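You operate a simulated robot arm through the tools that you are given. There is no shell and no other tool. Be economical: measure what you need, move in short steps, check, and stop when the job is done.

You are at the controls of a simulated two-armed robot. One attempt, no reset.

Task
Slide the knobbed cap along the top of the red table until it stands next to the steel cube.

It is judged by the outcome, as a careful person would: the job done as asked, and still so three seconds after it is handed in. It fails if anything else is knocked over, pushed out of place, dropped, spilled or broken. A push-on lid holds only when it is set on centred and level and pressed home; a screw cap is set on level and turned clockwise until tight.

Robot
Two 6-joint arms with two-finger parallel grippers on one trunk, on a base that drives. Base frame: it is fixed to the floor where the robot stands at the start and does not move with it; the origin is under the middle of the robot, x ahead of it, y to its left, z up. Units: cm, rad, N and s.
The left shoulder is at the start at [6, 18.7, 109.7], the right one opposite. With the tool pointing down near the work surface each hand reaches from about 26 to 62 cm from the robot's upright axis, wherever it stands, measured 20 degrees to its own side. Payload 1.57 kg a hand.
The TCP of each hand is the grasp point between the finger pads, 3 cm short of the fingertips. In the tool frame z runs along the fingers and y along their closing line. Largest opening 11 cm; finger width 2.4, thickness 1.2; the body of the gripper, 4.8 by 11.2 cm, starts 7.8 cm behind the TCP.
Orientation is that of the tool frame in the base frame, as a unit quaternion [x, y, z, w]. With the fingers straight down and closing along the base's y, the tool's x points along the base's -x, its y along +y and its z along -z.

Tools
- The arms move only by the tool play_rows. It takes "left_moves", "right_moves" or both (then of equal length, played together; a hand with none holds still); each is a list of rows, each an object of numbers (a shift or turn left out is 0, a gripper value left out holds the last): "grip": the opening, from 0 (shut) to 1 (fully open); "dx", "dy", "dz": the shift along the base's x, y, z in cm; "ax", "ay", "az": the turn, a rotation vector about the base's x, y, z in rad. In form: [{"grip": .., "dx": .., "dy": .., "dz": .., "ax": .., "ay": .., "az": ..}, ...]. A call has 1 to 10 rows; each row shifts and turns the commanded pose from where the row before left it. Rows are played at 5 a second. More than 5 cm and 0.15 rad between two rows, or a gripper value outside its range, and nothing of the call is played. Where a pose cannot be reached the arm comes as near as it can. A force on the tool above 40 N (or 10 N above the force at the start of the call, whichever is more), or a blocked arm, ends the call early, and 0.2 s more pass. Each finger travels about 15.3 cm/s and halts on what it meets, pressing with about 26 N; the grip force reading is that of the motor and also rises with nothing between the fingers. The clock runs only during rows and for 0.2 s after the last one: add rows that do not move to give the fingers time. It gives the time, the measured TCP pose, the force on the tool (base axes), the opening and the grip force at its end, in the units of the frame above (readings bear some noise), and new pictures: "pictures" is both (left out), scene, wrist or none (wrist: the cameras of the hands that moved).
- Cameras (640 x 400 px; columns grow to the right, rows downward): "scene" is now at [0.24, 4.87, 164.33]; the picture's right is [0.48, -0.88, 0.00], its down [-0.68, -0.38, -0.63] and it looks along [0.55, 0.30, -0.78] (base axes); focal length 291 px, centre (320, 200). "left" rides on the left gripper at [7, -1.6, -14.1] in its tool frame; the picture's right is [0.23, 0.97, 0.00], its down [-0.85, 0.20, -0.48] and it looks along [-0.47, 0.11, 0.88] (tool axes); focal length 222 px, centre (320, 200). "right" rides on the right gripper at [7, 1.6, -14.1] in its tool frame; the picture's right is [-0.23, 0.97, 0.00], its down [-0.86, -0.20, -0.48] and it looks along [-0.47, -0.11, 0.88] (tool axes); focal length 222 px, centre (320, 200). There is no depth. A picture from a camera that has moved, and an enlarged one, comes with that camera's place and axes in the base frame and with its lens. The place of the scene camera against the robot may be out by one fixed shift of up to 1.8 cm in any direction.
- slide_trunk(by): slides the trunk up (or, below 0, down) by that many cm; the arms and the scene camera ride with it, the base frame stays. It gives what a move gives, with no picture.
- base_move(legs): drives the robot by 1 to 6 legs, each [ahead, left, turn to the left] in cm, cm and rad, along the robot's own axes; the way and the turn of a leg run together, so that a leg with both is an arc; at most 150 cm and 3.142 rad a leg. The arms and the cameras ride along, it lands a little off, and it stops where it bumps. It gives what a move gives, and a new picture of the scene camera.
- pan_tilt(pan, tilt): turns the head with the scene camera to pan (to the left, within 1.501 rad either way) and tilt (down, from -0.506 to 1.204), counted from straight ahead of the robot. It gives what a move gives, and a new picture of the scene camera.
- enlarge(camera, box): a new picture of the part [left, top, right, bottom] of that camera's present view, enlarged. The clock stands still meanwhile.
- hand_in(): hands the job in; it is judged then, once.

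Go step by step. Nothing tells you exact positions but the pictures and the camera data: compare them with the known pose of the tool, close in by small moves and look again before you grip or let go. The budget is 120 turns and 170 pictures, counting those below and the enlarged ones. Unless the task says otherwise, let go and move clear before handing in, and close with one line.

The tools are called after "Call:" as a command line: name --argument value ..., lists and objects as JSON in quotes. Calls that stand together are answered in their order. play_rows: Moves the arms, as the interface text tells. Its arguments: {"type":"object","properties":{"left_moves":{"type":"array","items":{"type":"object","properties":{"grip":{"type":"number"},"dx":{"type":"number"},"dy":{"type":"number"},"dz":{"type":"number"},"ax":{"type":"number"},"ay":{"type":"number"},"az":{"type":"number"}}}},"right_moves":{"type":"array","items":{"type":"object","properties":{"grip":{"type":"number"},"dx":{"type":"number"},"dy":{"type":"number"},"dz":{"type":"number"},"ax":{"type":"number"},"ay":{"type":"number"},"az":{"type":"number"}}}},"pictures":{"type":"string","enum":["both","scene","wrist","none"]}},"required":[]} The other tools are called the same way: slide_trunk (by) slides the trunk up or down; base_move (legs) drives the base; pan_tilt (pan, tilt) turns the head that bears the scene camera; enlarge (camera, box) takes an enlarged picture of a part of a camera's view; hand_in () hands the job in.

At the start:

```text
clock: 0.0
left_position: [38.36, 29.65, 103.78]
left_orientation: [0.0, 1.0, 0.0, 0.001]
left_ft_force: [0.4, 0.1, -0.2]
left_opening: 11.0
left_finger_force: 0.0
right_position: [34.31, -1.29, 107.37]
right_orientation: [0.0, 1.0, 0.0, 0.001]
right_ft_force: [1.1, -0.6, 0.4]
right_opening: 11.0
right_finger_force: 0.1
trunk travel left (down, up): [-72.5, 26.5]
robot x, y, heading: [0.12, -0.11, -0.003]
head pan, tilt: [0.503, 0.892]
```

scene: 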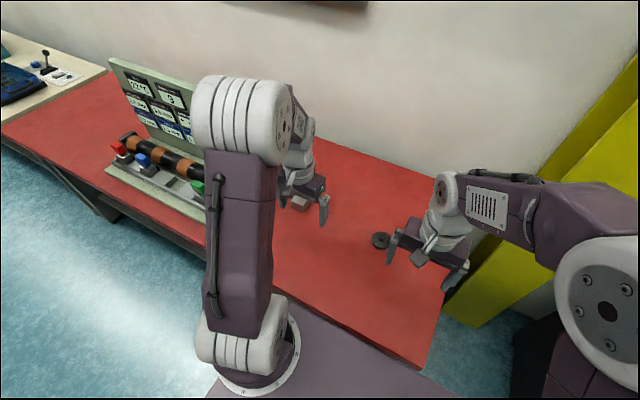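
right: 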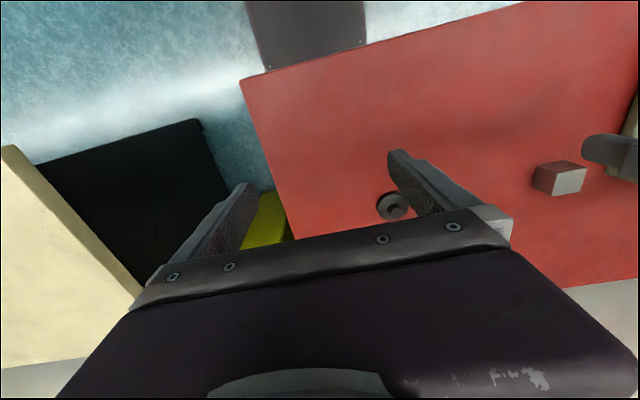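
left: 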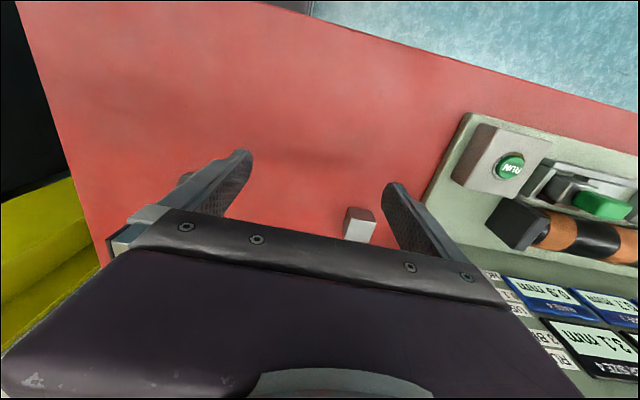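

I put the cap near (54, 10) and the steel cube near (54, 41) on the table at z≈80. I'll look closer at both before moving.

Call:
enlarge --camera "right" --box '[360, 130, 620, 290]'

Call:
enlarge --camera "scene" --box '[260, 150, 480, 290]'

```text
2.46 times, centred on (490, 210) of right
camera zoom: at [27.35, 0.27, 121.56], right [0.23, 0.97, 0.0], down [0.86, -0.2, 0.48], along [0.47, -0.11, -0.88], focal length 547 px, centre (-98, 175)
```

zoom: 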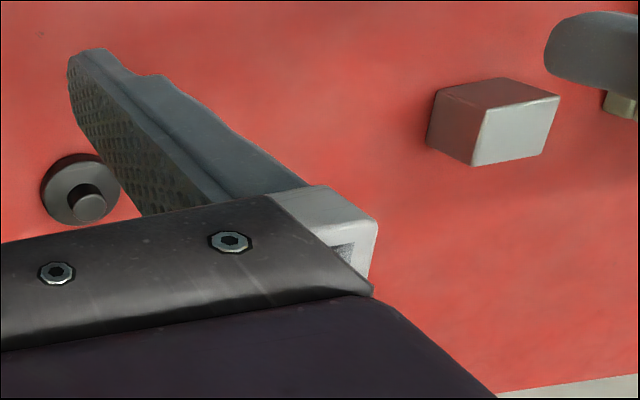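

```text
2.86 times, centred on (370, 220) of scene
camera zoom: at [0.24, 4.87, 164.33], right [0.48, -0.88, 0.0], down [-0.68, -0.38, -0.63], along [0.55, 0.3, -0.78], focal length 831 px, centre (177, 143)
```

zoom: 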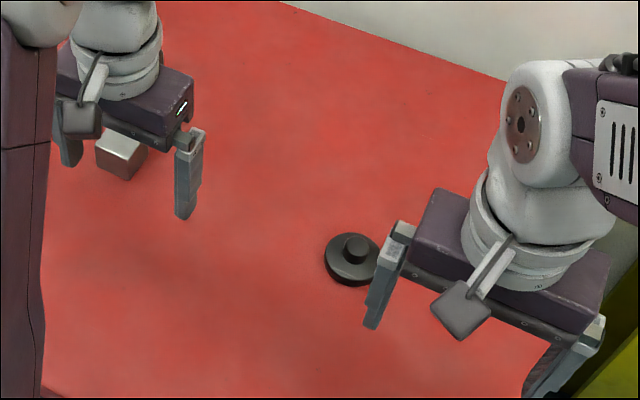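

The cap is a disc about 6.5 cm across with a knob about 2.6 cm wide, and it's lying flat. I'll shift the base 5 cm left so the left hand reaches both ends of the slide comfortably, then move the right hand aside.

Call:
base_move --legs '[[0, 5, 0]]'

Call:
play_rows --right_moves '[{"dy": -3, "dx": -1}, {"dy": -3, "dx": -1}, {"dy": -3, "dx": -1}, {"dy": -3, "dx": -1}]' --left_moves '[{"az": 0.15}, {"az": 0.15}, {"az": 0.15}, {"az": 0.15}]' --pictures "both"

```text
clock: 0.9
left_position: [38.42, 34.2, 103.88]
left_orientation: [0.001, 1.0, 0.002, 0.0]
left_ft_force: [0.0, -0.3, 0.7]
left_opening: 10.98
left_finger_force: 0.1
right_position: [34.19, 3.36, 107.41]
right_orientation: [0.001, 1.0, 0.002, 0.0]
right_ft_force: [0.4, -0.6, 0.7]
right_opening: 10.98
right_finger_force: 0.0
trunk travel left (down, up): [-72.5, 26.5]
robot x, y, heading: [0.73, 4.89, -0.003]
head pan, tilt: [0.503, 0.892]
camera scene: at [0.23, 9.33, 164.35], right [0.48, -0.88, 0.0], down [-0.68, -0.37, -0.63], along [0.55, 0.3, -0.78], focal length 291 px, centre (320, 200)
```

scene: 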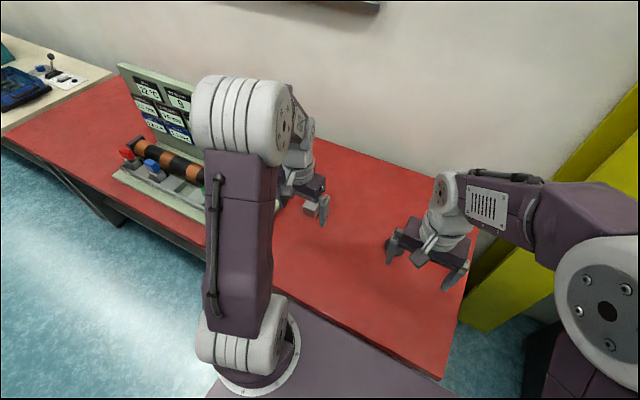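

```text
clock: 1.9
left_position: [38.34, 34.44, 103.74]
left_orientation: [-0.296, 0.955, 0.001, 0.001]
left_ft_force: [0.2, -0.1, 0.3]
left_opening: 11.02
left_finger_force: 0.1
right_position: [30.24, -8.78, 107.44]
right_orientation: [0.001, 1.0, 0.001, -0.001]
right_ft_force: [0.5, 0.2, -0.7]
right_opening: 10.99
right_finger_force: 0.0
trunk travel left (down, up): [-72.5, 26.5]
robot x, y, heading: [-0.33, 5.1, -0.002]
head pan, tilt: [0.503, 0.892]
camera scene: at [0.16, 9.64, 164.34], right [0.48, -0.88, 0.0], down [-0.68, -0.37, -0.63], along [0.55, 0.3, -0.78], focal length 291 px, centre (320, 200)
camera right: at [23.28, -7.13, 121.52], right [0.23, 0.97, 0.0], down [0.85, -0.2, 0.48], along [0.47, -0.11, -0.88], focal length 222 px, centre (320, 200)
camera left: at [33.52, 29.1, 117.96], right [-0.74, 0.68, 0.0], down [0.59, 0.65, 0.48], along [0.32, 0.35, -0.88], focal length 222 px, centre (320, 200)
```

scene: 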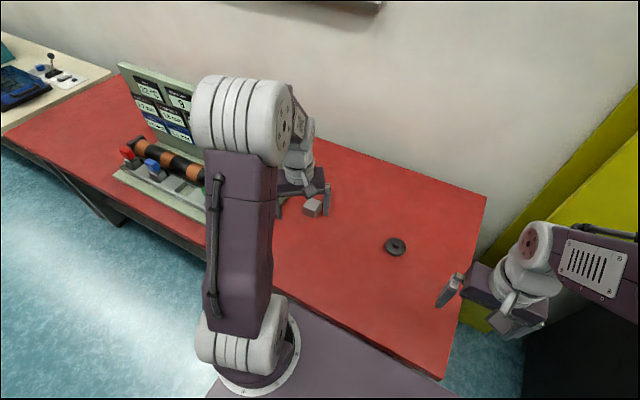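
right: 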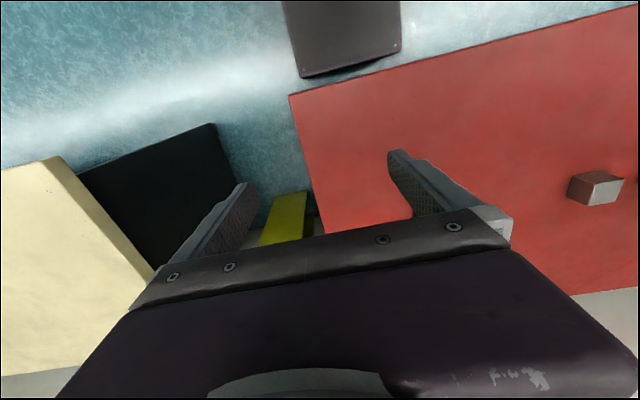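
left: 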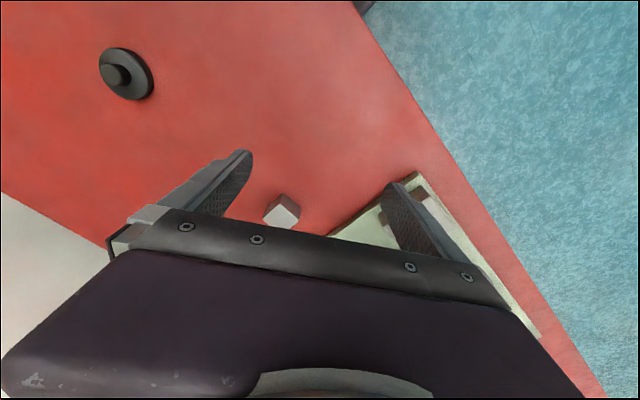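

The cap is now at about (53.8, 9.4) and the cube at about (53.8, 40.3). I'll bring the left hand over the cap and turn it so the fingers close along x.

Call:
play_rows --left_moves '[{"az": 0.139, "dx": 2.2, "dy": -3.5, "dz": -1.0}, {"az": 0.139, "dx": 2.2, "dy": -3.5, "dz": -1.0}, {"az": 0.139, "dx": 2.2, "dy": -3.5, "dz": -1.0}, {"az": 0.139, "dx": 2.2, "dy": -3.5, "dz": -1.0}, {"az": 0.139, "dx": 2.2, "dy": -3.5, "dz": -1.0}, {"az": 0.139, "dx": 2.2, "dy": -3.5, "dz": -1.0}, {"az": 0.136, "dx": 2.3, "dy": -4, "dz": -1.0, "grip": 0.7}, {}]'

```text
clock: 3.7
left_position: [53.99, 9.57, 96.87]
left_orientation: [-0.707, 0.707, 0.0, 0.0]
left_ft_force: [-0.8, -0.2, 0.3]
left_opening: 7.71
left_finger_force: 0.2
right_position: [30.35, -8.54, 107.43]
right_orientation: [0.001, 1.0, 0.0, 0.0]
right_ft_force: [0.1, 0.5, 0.1]
right_opening: 10.99
right_finger_force: 0.1
trunk travel left (down, up): [-72.5, 26.5]
robot x, y, heading: [-0.21, 4.98, 0.001]
head pan, tilt: [0.503, 0.892]
camera scene: at [0.17, 10.01, 164.33], right [0.48, -0.88, 0.0], down [-0.68, -0.37, -0.63], along [0.55, 0.3, -0.78], focal length 291 px, centre (320, 200)
camera left: at [55.61, 2.61, 111.12], right [-0.97, -0.22, 0.0], down [-0.2, 0.86, 0.48], along [-0.11, 0.47, -0.88], focal length 222 px, centre (320, 200)
```

scene: 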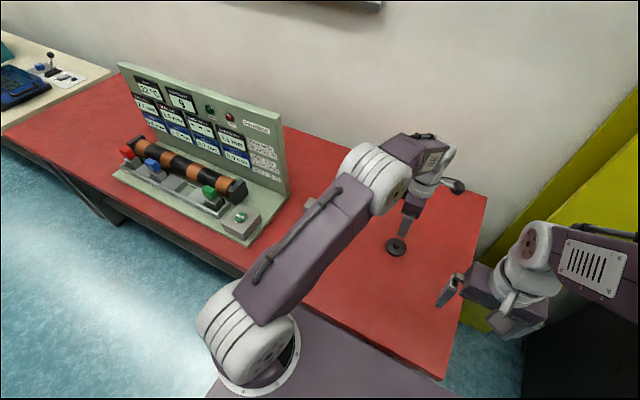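
left: 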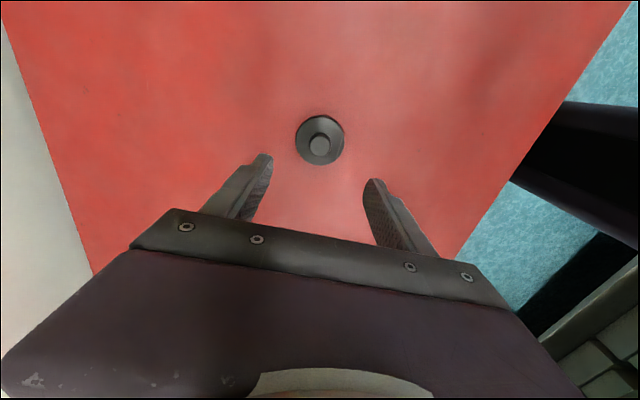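

The cap's centre is at about (53.9, 9.8), almost directly under the hand. I'll lower until the fingertips are just above knob height, then check.

Call:
play_rows --left_moves '[{"dz": -3, "dy": 0.2, "grip": 0.55}, {"dz": -3}, {"dz": -3}, {}]' --pictures "wrist"

Call:
enlarge --camera "scene" --box '[340, 150, 480, 280]'

```text
clock: 4.7
left_position: [54.16, 9.54, 87.88]
left_orientation: [-0.706, 0.709, -0.001, 0.001]
left_ft_force: [0.4, 0.8, -0.1]
left_opening: 6.04
left_finger_force: 0.1
right_position: [30.35, -8.39, 107.41]
right_orientation: [0.001, 1.0, 0.0, 0.0]
right_ft_force: [-0.1, 0.3, -0.4]
right_opening: 10.99
right_finger_force: 0.1
trunk travel left (down, up): [-72.5, 26.5]
robot x, y, heading: [0.08, 5.29, -0.001]
head pan, tilt: [0.503, 0.892]
camera left: at [55.78, 2.56, 102.07], right [-0.97, -0.22, 0.0], down [-0.2, 0.86, 0.48], along [-0.11, 0.47, -0.88], focal length 222 px, centre (320, 200)
```

left: 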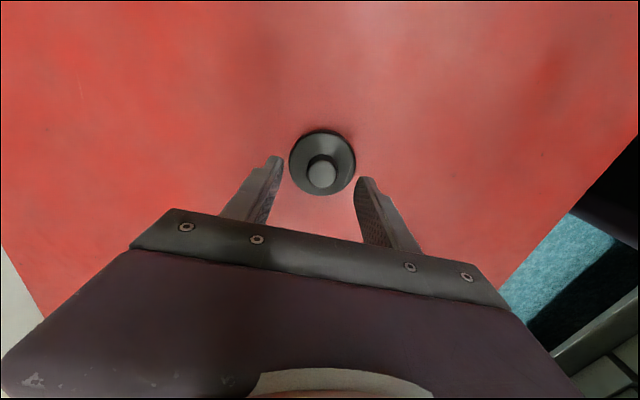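

```text
3.08 times, centred on (410, 215) of scene
camera zoom: at [0.24, 9.92, 164.33], right [0.48, -0.88, 0.0], down [-0.68, -0.37, -0.63], along [0.55, 0.3, -0.78], focal length 895 px, centre (43, 154)
```

zoom: 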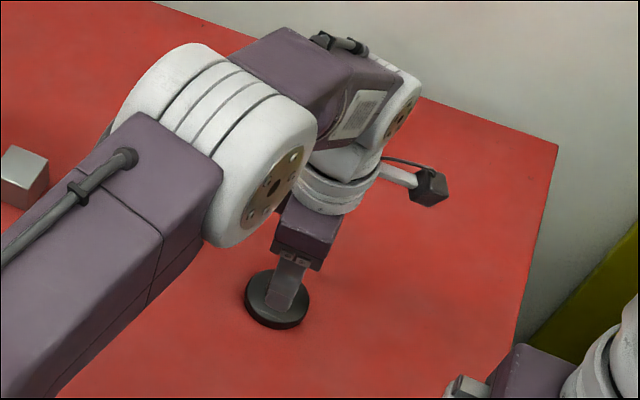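

The fingers straddle the knob, which has its top near z 83.9. I'll lower about 2.7 cm, watching the force, and then close gently.

Call:
play_rows --left_moves '[{"dz": -1.4, "dx": -0.2}, {"dz": -1.3}, {}]' --pictures "wrist"

Call:
enlarge --camera "scene" --box '[370, 200, 430, 260]'

```text
clock: 5.5
left_position: [53.7, 9.69, 85.02]
left_orientation: [-0.706, 0.708, -0.001, 0.001]
left_ft_force: [0.6, -0.6, -0.9]
left_opening: 6.09
left_finger_force: 0.1
right_position: [30.38, -8.43, 107.48]
right_orientation: [0.001, 1.0, 0.0, 0.0]
right_ft_force: [0.6, 0.3, 0.0]
right_opening: 11.04
right_finger_force: 0.1
trunk travel left (down, up): [-72.5, 26.5]
robot x, y, heading: [0.18, 4.76, -0.003]
head pan, tilt: [0.503, 0.892]
camera left: at [55.34, 2.65, 99.2], right [-0.97, -0.22, 0.0], down [-0.2, 0.86, 0.48], along [-0.11, 0.47, -0.88], focal length 222 px, centre (320, 200)
```

left: 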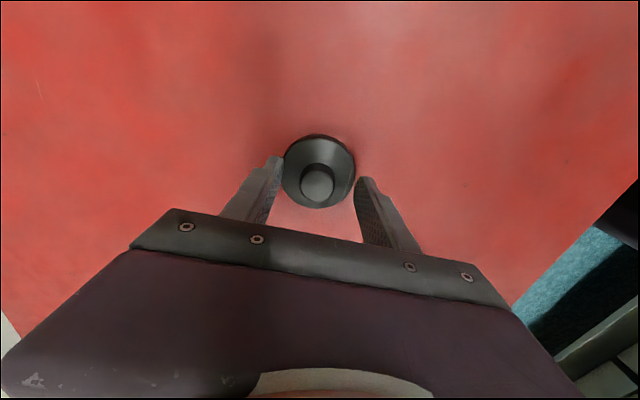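

```text
6.67 times, centred on (400, 230) of scene
camera zoom: at [0.23, 9.91, 164.33], right [0.48, -0.88, 0.0], down [-0.68, -0.37, -0.63], along [0.55, 0.3, -0.78], focal length 1939 px, centre (-213, 0)
```

zoom: 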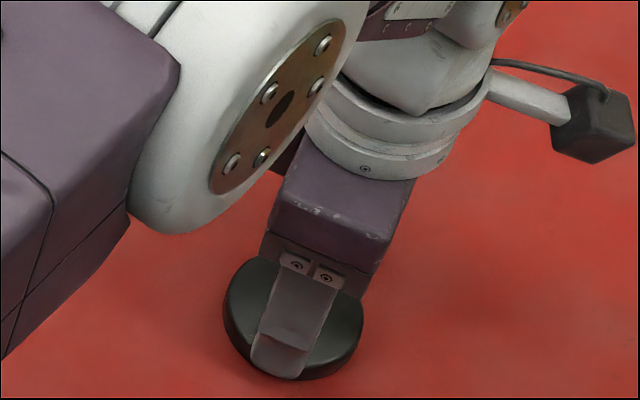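

The tips are at about z 82 on both sides of the knob, clear of the disc. Now I'll close on the knob.

Call:
play_rows --left_moves '[{"grip": 0.4}, {"grip": 0.3}, {"grip": 0.2}, {"grip": 0.15}, {}]' --pictures "wrist"

```text
clock: 6.7
left_position: [53.7, 9.65, 85.13]
left_orientation: [-0.706, 0.708, 0.0, 0.001]
left_ft_force: [0.5, -0.7, 0.3]
left_opening: 2.59
left_finger_force: 25.8
right_position: [30.26, -8.42, 107.43]
right_orientation: [0.001, 1.0, 0.0, 0.0]
right_ft_force: [-0.9, -0.1, 0.0]
right_opening: 11.01
right_finger_force: 0.2
trunk travel left (down, up): [-72.5, 26.5]
robot x, y, heading: [0.34, 5.24, -0.002]
head pan, tilt: [0.503, 0.892]
camera left: at [55.34, 2.65, 99.2], right [-0.97, -0.22, 0.0], down [-0.2, 0.86, 0.48], along [-0.11, 0.47, -0.88], focal length 222 px, centre (320, 200)
```

left: 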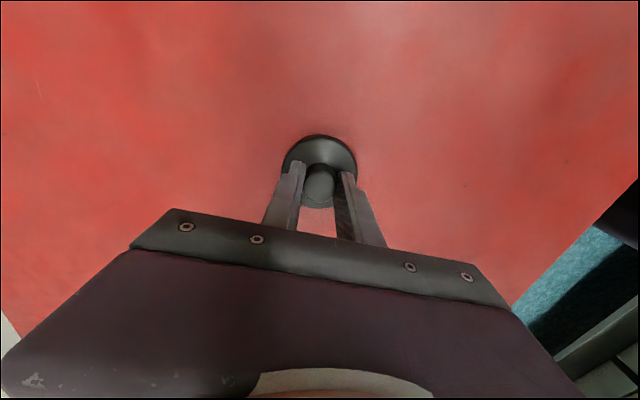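

The knob is gripped, 2.6 cm wide. I'll slide toward +y along the table for the first 16 cm and check.

Call:
play_rows --left_moves '[{"dy": 1}, {"dy": 2}, {"dy": 2}, {"dy": 2}, {"dy": 2}, {"dy": 2}, {"dy": 2}, {"dy": 2}, {"dy": 1}, {}]' --right_moves '[{"az": 0.05}, {"az": 0}, {}, {}, {}, {}, {}, {}, {}, {}]'

```text
clock: 8.9
left_position: [53.75, 25.69, 85.01]
left_orientation: [-0.706, 0.708, 0.0, 0.0]
left_ft_force: [0.1, 1.1, -0.5]
left_opening: 2.56
left_finger_force: 25.9
right_position: [30.39, -8.52, 107.47]
right_orientation: [-0.024, 1.0, 0.0, 0.0]
right_ft_force: [0.7, 0.6, -0.6]
right_opening: 10.99
right_finger_force: 0.0
trunk travel left (down, up): [-72.5, 26.5]
robot x, y, heading: [-0.08, 4.92, -0.001]
head pan, tilt: [0.503, 0.892]
camera scene: at [0.26, 9.9, 164.33], right [0.48, -0.88, 0.0], down [-0.68, -0.37, -0.63], along [0.55, 0.3, -0.78], focal length 291 px, centre (320, 200)
camera right: at [23.38, -7.17, 121.54], right [0.18, 0.98, 0.0], down [0.86, -0.16, 0.48], along [0.47, -0.09, -0.88], focal length 222 px, centre (320, 200)
camera left: at [55.33, 18.68, 99.2], right [-0.97, -0.22, 0.0], down [-0.2, 0.86, 0.48], along [-0.11, 0.47, -0.88], focal length 222 px, centre (320, 200)
```

scene: 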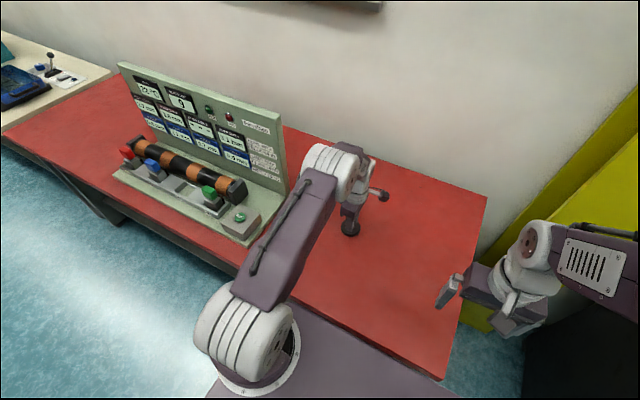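
right: 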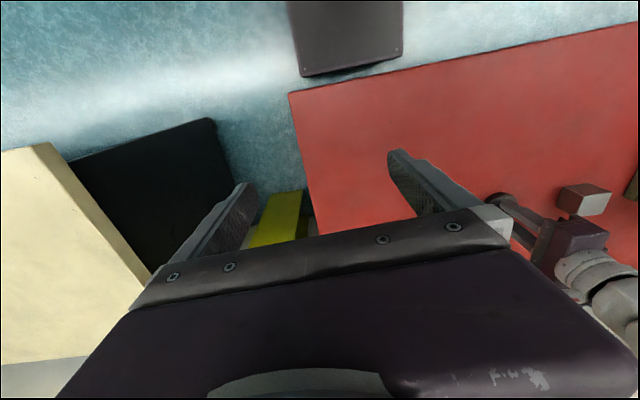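
left: 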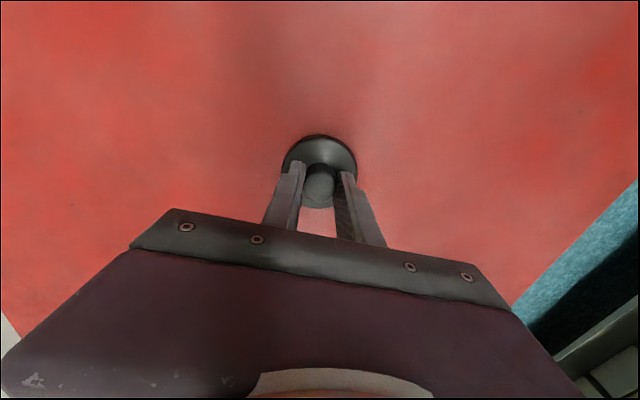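

The cap is sliding flat with the hand. I'll zoom in on the cap and cube from both views.

Call:
enlarge --camera "right" --box '[480, 150, 640, 250]'

Call:
enlarge --camera "scene" --box '[260, 130, 420, 260]'

```text
4.00 times, centred on (560, 200) of right
camera zoom: at [23.38, -7.17, 121.54], right [0.18, 0.98, 0.0], down [0.86, -0.16, 0.48], along [0.47, -0.09, -0.88], focal length 888 px, centre (-640, 200)
```

zoom: 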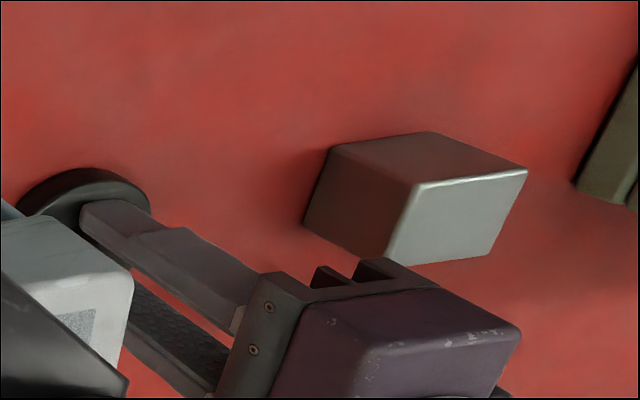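

```text
3.08 times, centred on (340, 195) of scene
camera zoom: at [0.26, 9.9, 164.33], right [0.48, -0.88, 0.0], down [-0.68, -0.37, -0.63], along [0.55, 0.3, -0.78], focal length 895 px, centre (258, 215)
```

zoom: 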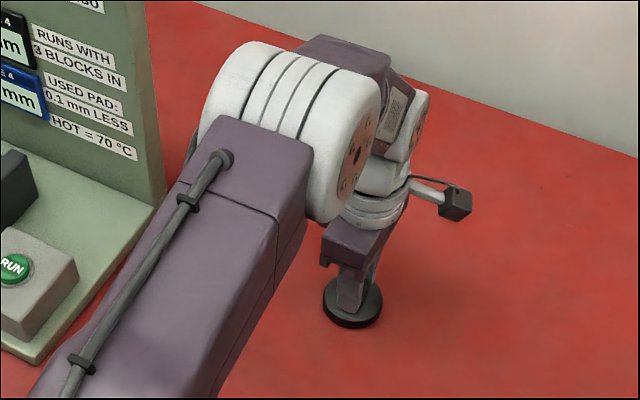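

I measure the cube's near face at y≈38.2, with x running from 51.6 to 56.3. The cap is centred at y≈25.7 with its rim at about 29, so I'll slide another 7 cm and re-measure the gap.

Call:
play_rows --left_moves '[{"dy": 1}, {"dy": 1.5}, {"dy": 1.5}, {"dy": 1.5}, {"dy": 1}, {"dy": 0.5}, {}]' --pictures "none"

Call:
enlarge --camera "right" --box '[480, 150, 640, 250]'

Call:
enlarge --camera "scene" --box '[260, 130, 420, 260]'

```text
clock: 10.5
left_position: [53.47, 32.81, 85.03]
left_orientation: [-0.706, 0.708, -0.001, 0.001]
left_ft_force: [-0.6, -0.7, 1.8]
left_opening: 2.56
left_finger_force: 26.0
right_position: [30.31, -8.43, 107.49]
right_orientation: [-0.023, 1.0, 0.0, 0.0]
right_ft_force: [-0.2, -0.6, 0.1]
right_opening: 10.99
right_finger_force: 0.1
trunk travel left (down, up): [-72.5, 26.5]
robot x, y, heading: [-0.07, 5.2, -0.001]
head pan, tilt: [0.503, 0.892]
```

```text
4.00 times, centred on (560, 200) of right
camera zoom: at [23.35, -7.18, 121.55], right [0.18, 0.98, 0.0], down [0.86, -0.16, 0.48], along [0.47, -0.09, -0.88], focal length 888 px, centre (-640, 200)
```

zoom: 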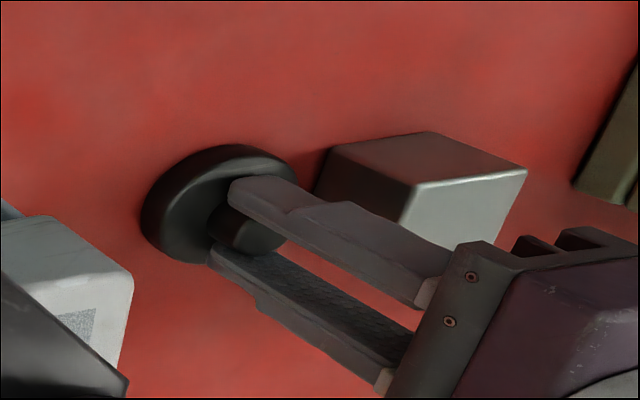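

```text
3.08 times, centred on (340, 195) of scene
camera zoom: at [0.22, 9.89, 164.33], right [0.48, -0.88, 0.0], down [-0.68, -0.37, -0.63], along [0.55, 0.3, -0.78], focal length 895 px, centre (258, 215)
```

zoom: 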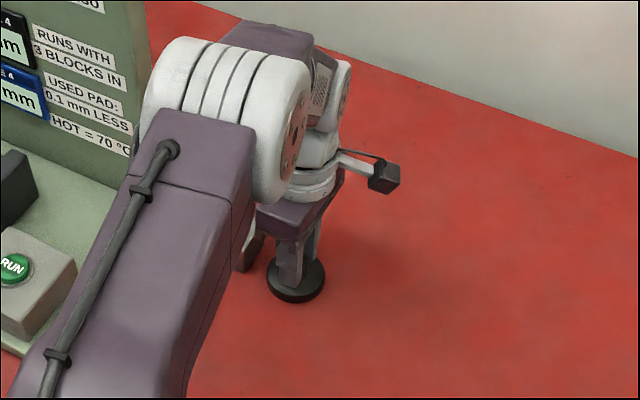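

The gap between the cap's rim and the cube is now about 2.1 to 2.7 cm, and the cube hasn't moved. I'll creep 1.4 cm further and look again.

Call:
play_rows --left_moves '[{"dy": 0.5}, {"dy": 0.5}, {"dy": 0.4}, {}]' --pictures "none"

Call:
enlarge --camera "right" --box '[510, 165, 622, 235]'

```text
clock: 11.5
left_position: [53.66, 34.28, 84.9]
left_orientation: [-0.706, 0.708, 0.0, 0.0]
left_ft_force: [-0.2, 0.3, -0.7]
left_opening: 2.56
left_finger_force: 25.8
right_position: [30.42, -8.39, 107.37]
right_orientation: [-0.023, 1.0, 0.0, 0.0]
right_ft_force: [-1.2, 0.6, -0.9]
right_opening: 10.98
right_finger_force: 0.0
trunk travel left (down, up): [-72.5, 26.5]
robot x, y, heading: [-0.12, 5.37, 0.002]
head pan, tilt: [0.503, 0.892]
```

```text
5.71 times, centred on (566, 200) of right
camera zoom: at [23.38, -7.17, 121.54], right [0.18, 0.98, 0.0], down [0.86, -0.16, 0.48], along [0.47, -0.09, -0.88], focal length 1269 px, centre (-1086, 200)
```

zoom: 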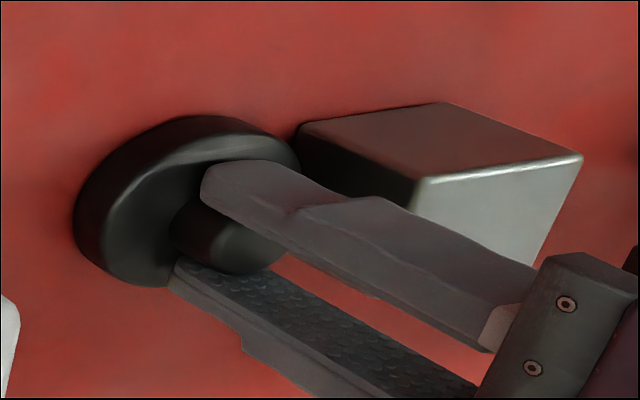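

The gap is now about 0.6 to 1.1 cm. I'll nudge 0.3 cm further, then open the fingers and rise straight up.

Call:
play_rows --left_moves '[{"dy": 0.3}, {}, {"grip": 0.3}, {"grip": 0.42}, {"grip": 0.5}, {}, {"dz": 1}, {"dz": 3}, {"dz": 4}, {"dz": 4}]' --pictures "wrist"

Call:
enlarge --camera "right" --box '[510, 165, 622, 235]'

```text
clock: 13.7
left_position: [53.88, 34.25, 97.37]
left_orientation: [-0.706, 0.709, 0.0, 0.0]
left_ft_force: [-0.1, 1.0, -0.2]
left_opening: 5.49
left_finger_force: 0.0
right_position: [30.43, -8.45, 107.42]
right_orientation: [-0.023, 1.0, 0.0, 0.0]
right_ft_force: [1.1, 0.0, -0.2]
right_opening: 10.98
right_finger_force: 0.1
trunk travel left (down, up): [-72.5, 26.5]
robot x, y, heading: [0.08, 5.22, -0.002]
head pan, tilt: [0.503, 0.892]
camera left: at [55.57, 27.15, 111.6], right [-0.97, -0.22, 0.0], down [-0.2, 0.86, 0.48], along [-0.11, 0.47, -0.88], focal length 222 px, centre (320, 200)
```

left: 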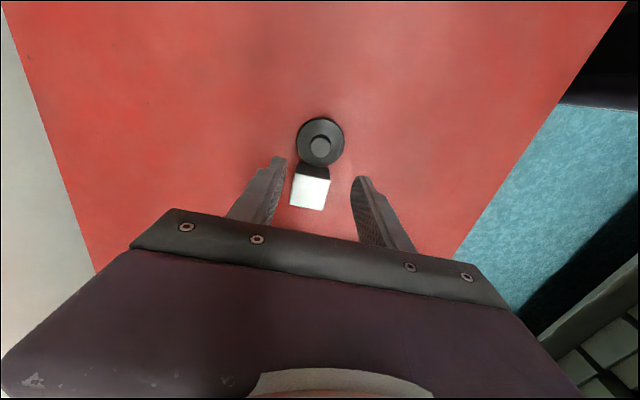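

```text
5.71 times, centred on (566, 200) of right
camera zoom: at [23.31, -7.19, 121.56], right [0.18, 0.98, 0.0], down [0.86, -0.16, 0.48], along [0.47, -0.09, -0.88], focal length 1269 px, centre (-1086, 200)
```

zoom: 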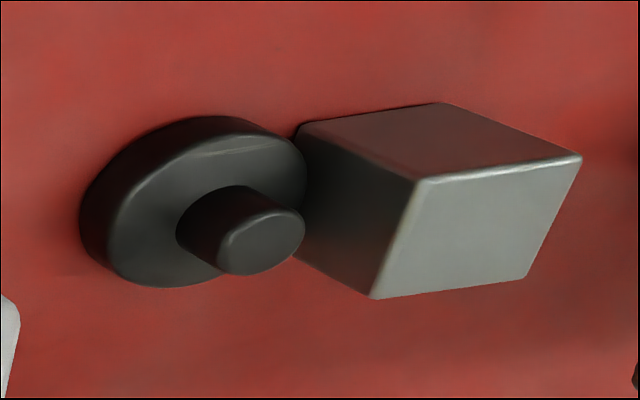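

The cap lies flat right beside the cube, and the cube is at the same pixels as before. One zoom from above will check the gap.

Call:
enlarge --camera "left" --box '[270, 105, 370, 215]'

```text
3.64 times, centred on (320, 160) of left
camera zoom: at [55.57, 27.15, 111.6], right [-0.97, -0.22, 0.0], down [-0.2, 0.86, 0.48], along [-0.11, 0.47, -0.88], focal length 808 px, centre (320, 346)
```

zoom: 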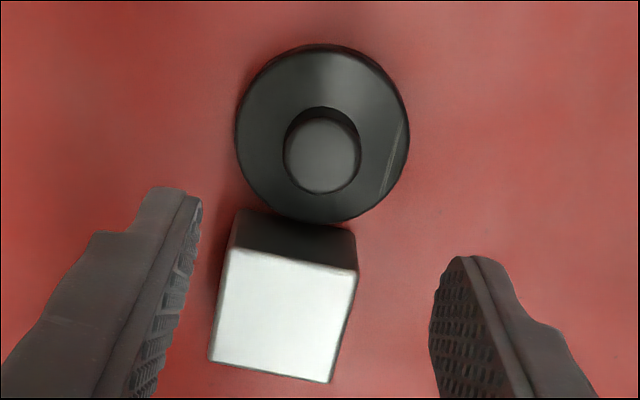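

The cap stands flat directly beside the cube, the cube is undisturbed, and the hand is released and clear above. I'm handing in.

Call:
hand_in

```text
The job is handed in.
```

I slid the knobbed cap along the red table until it stood flat right beside the steel cube. The cube didn't move, and the hand had let go and was clear above it when I handed in.
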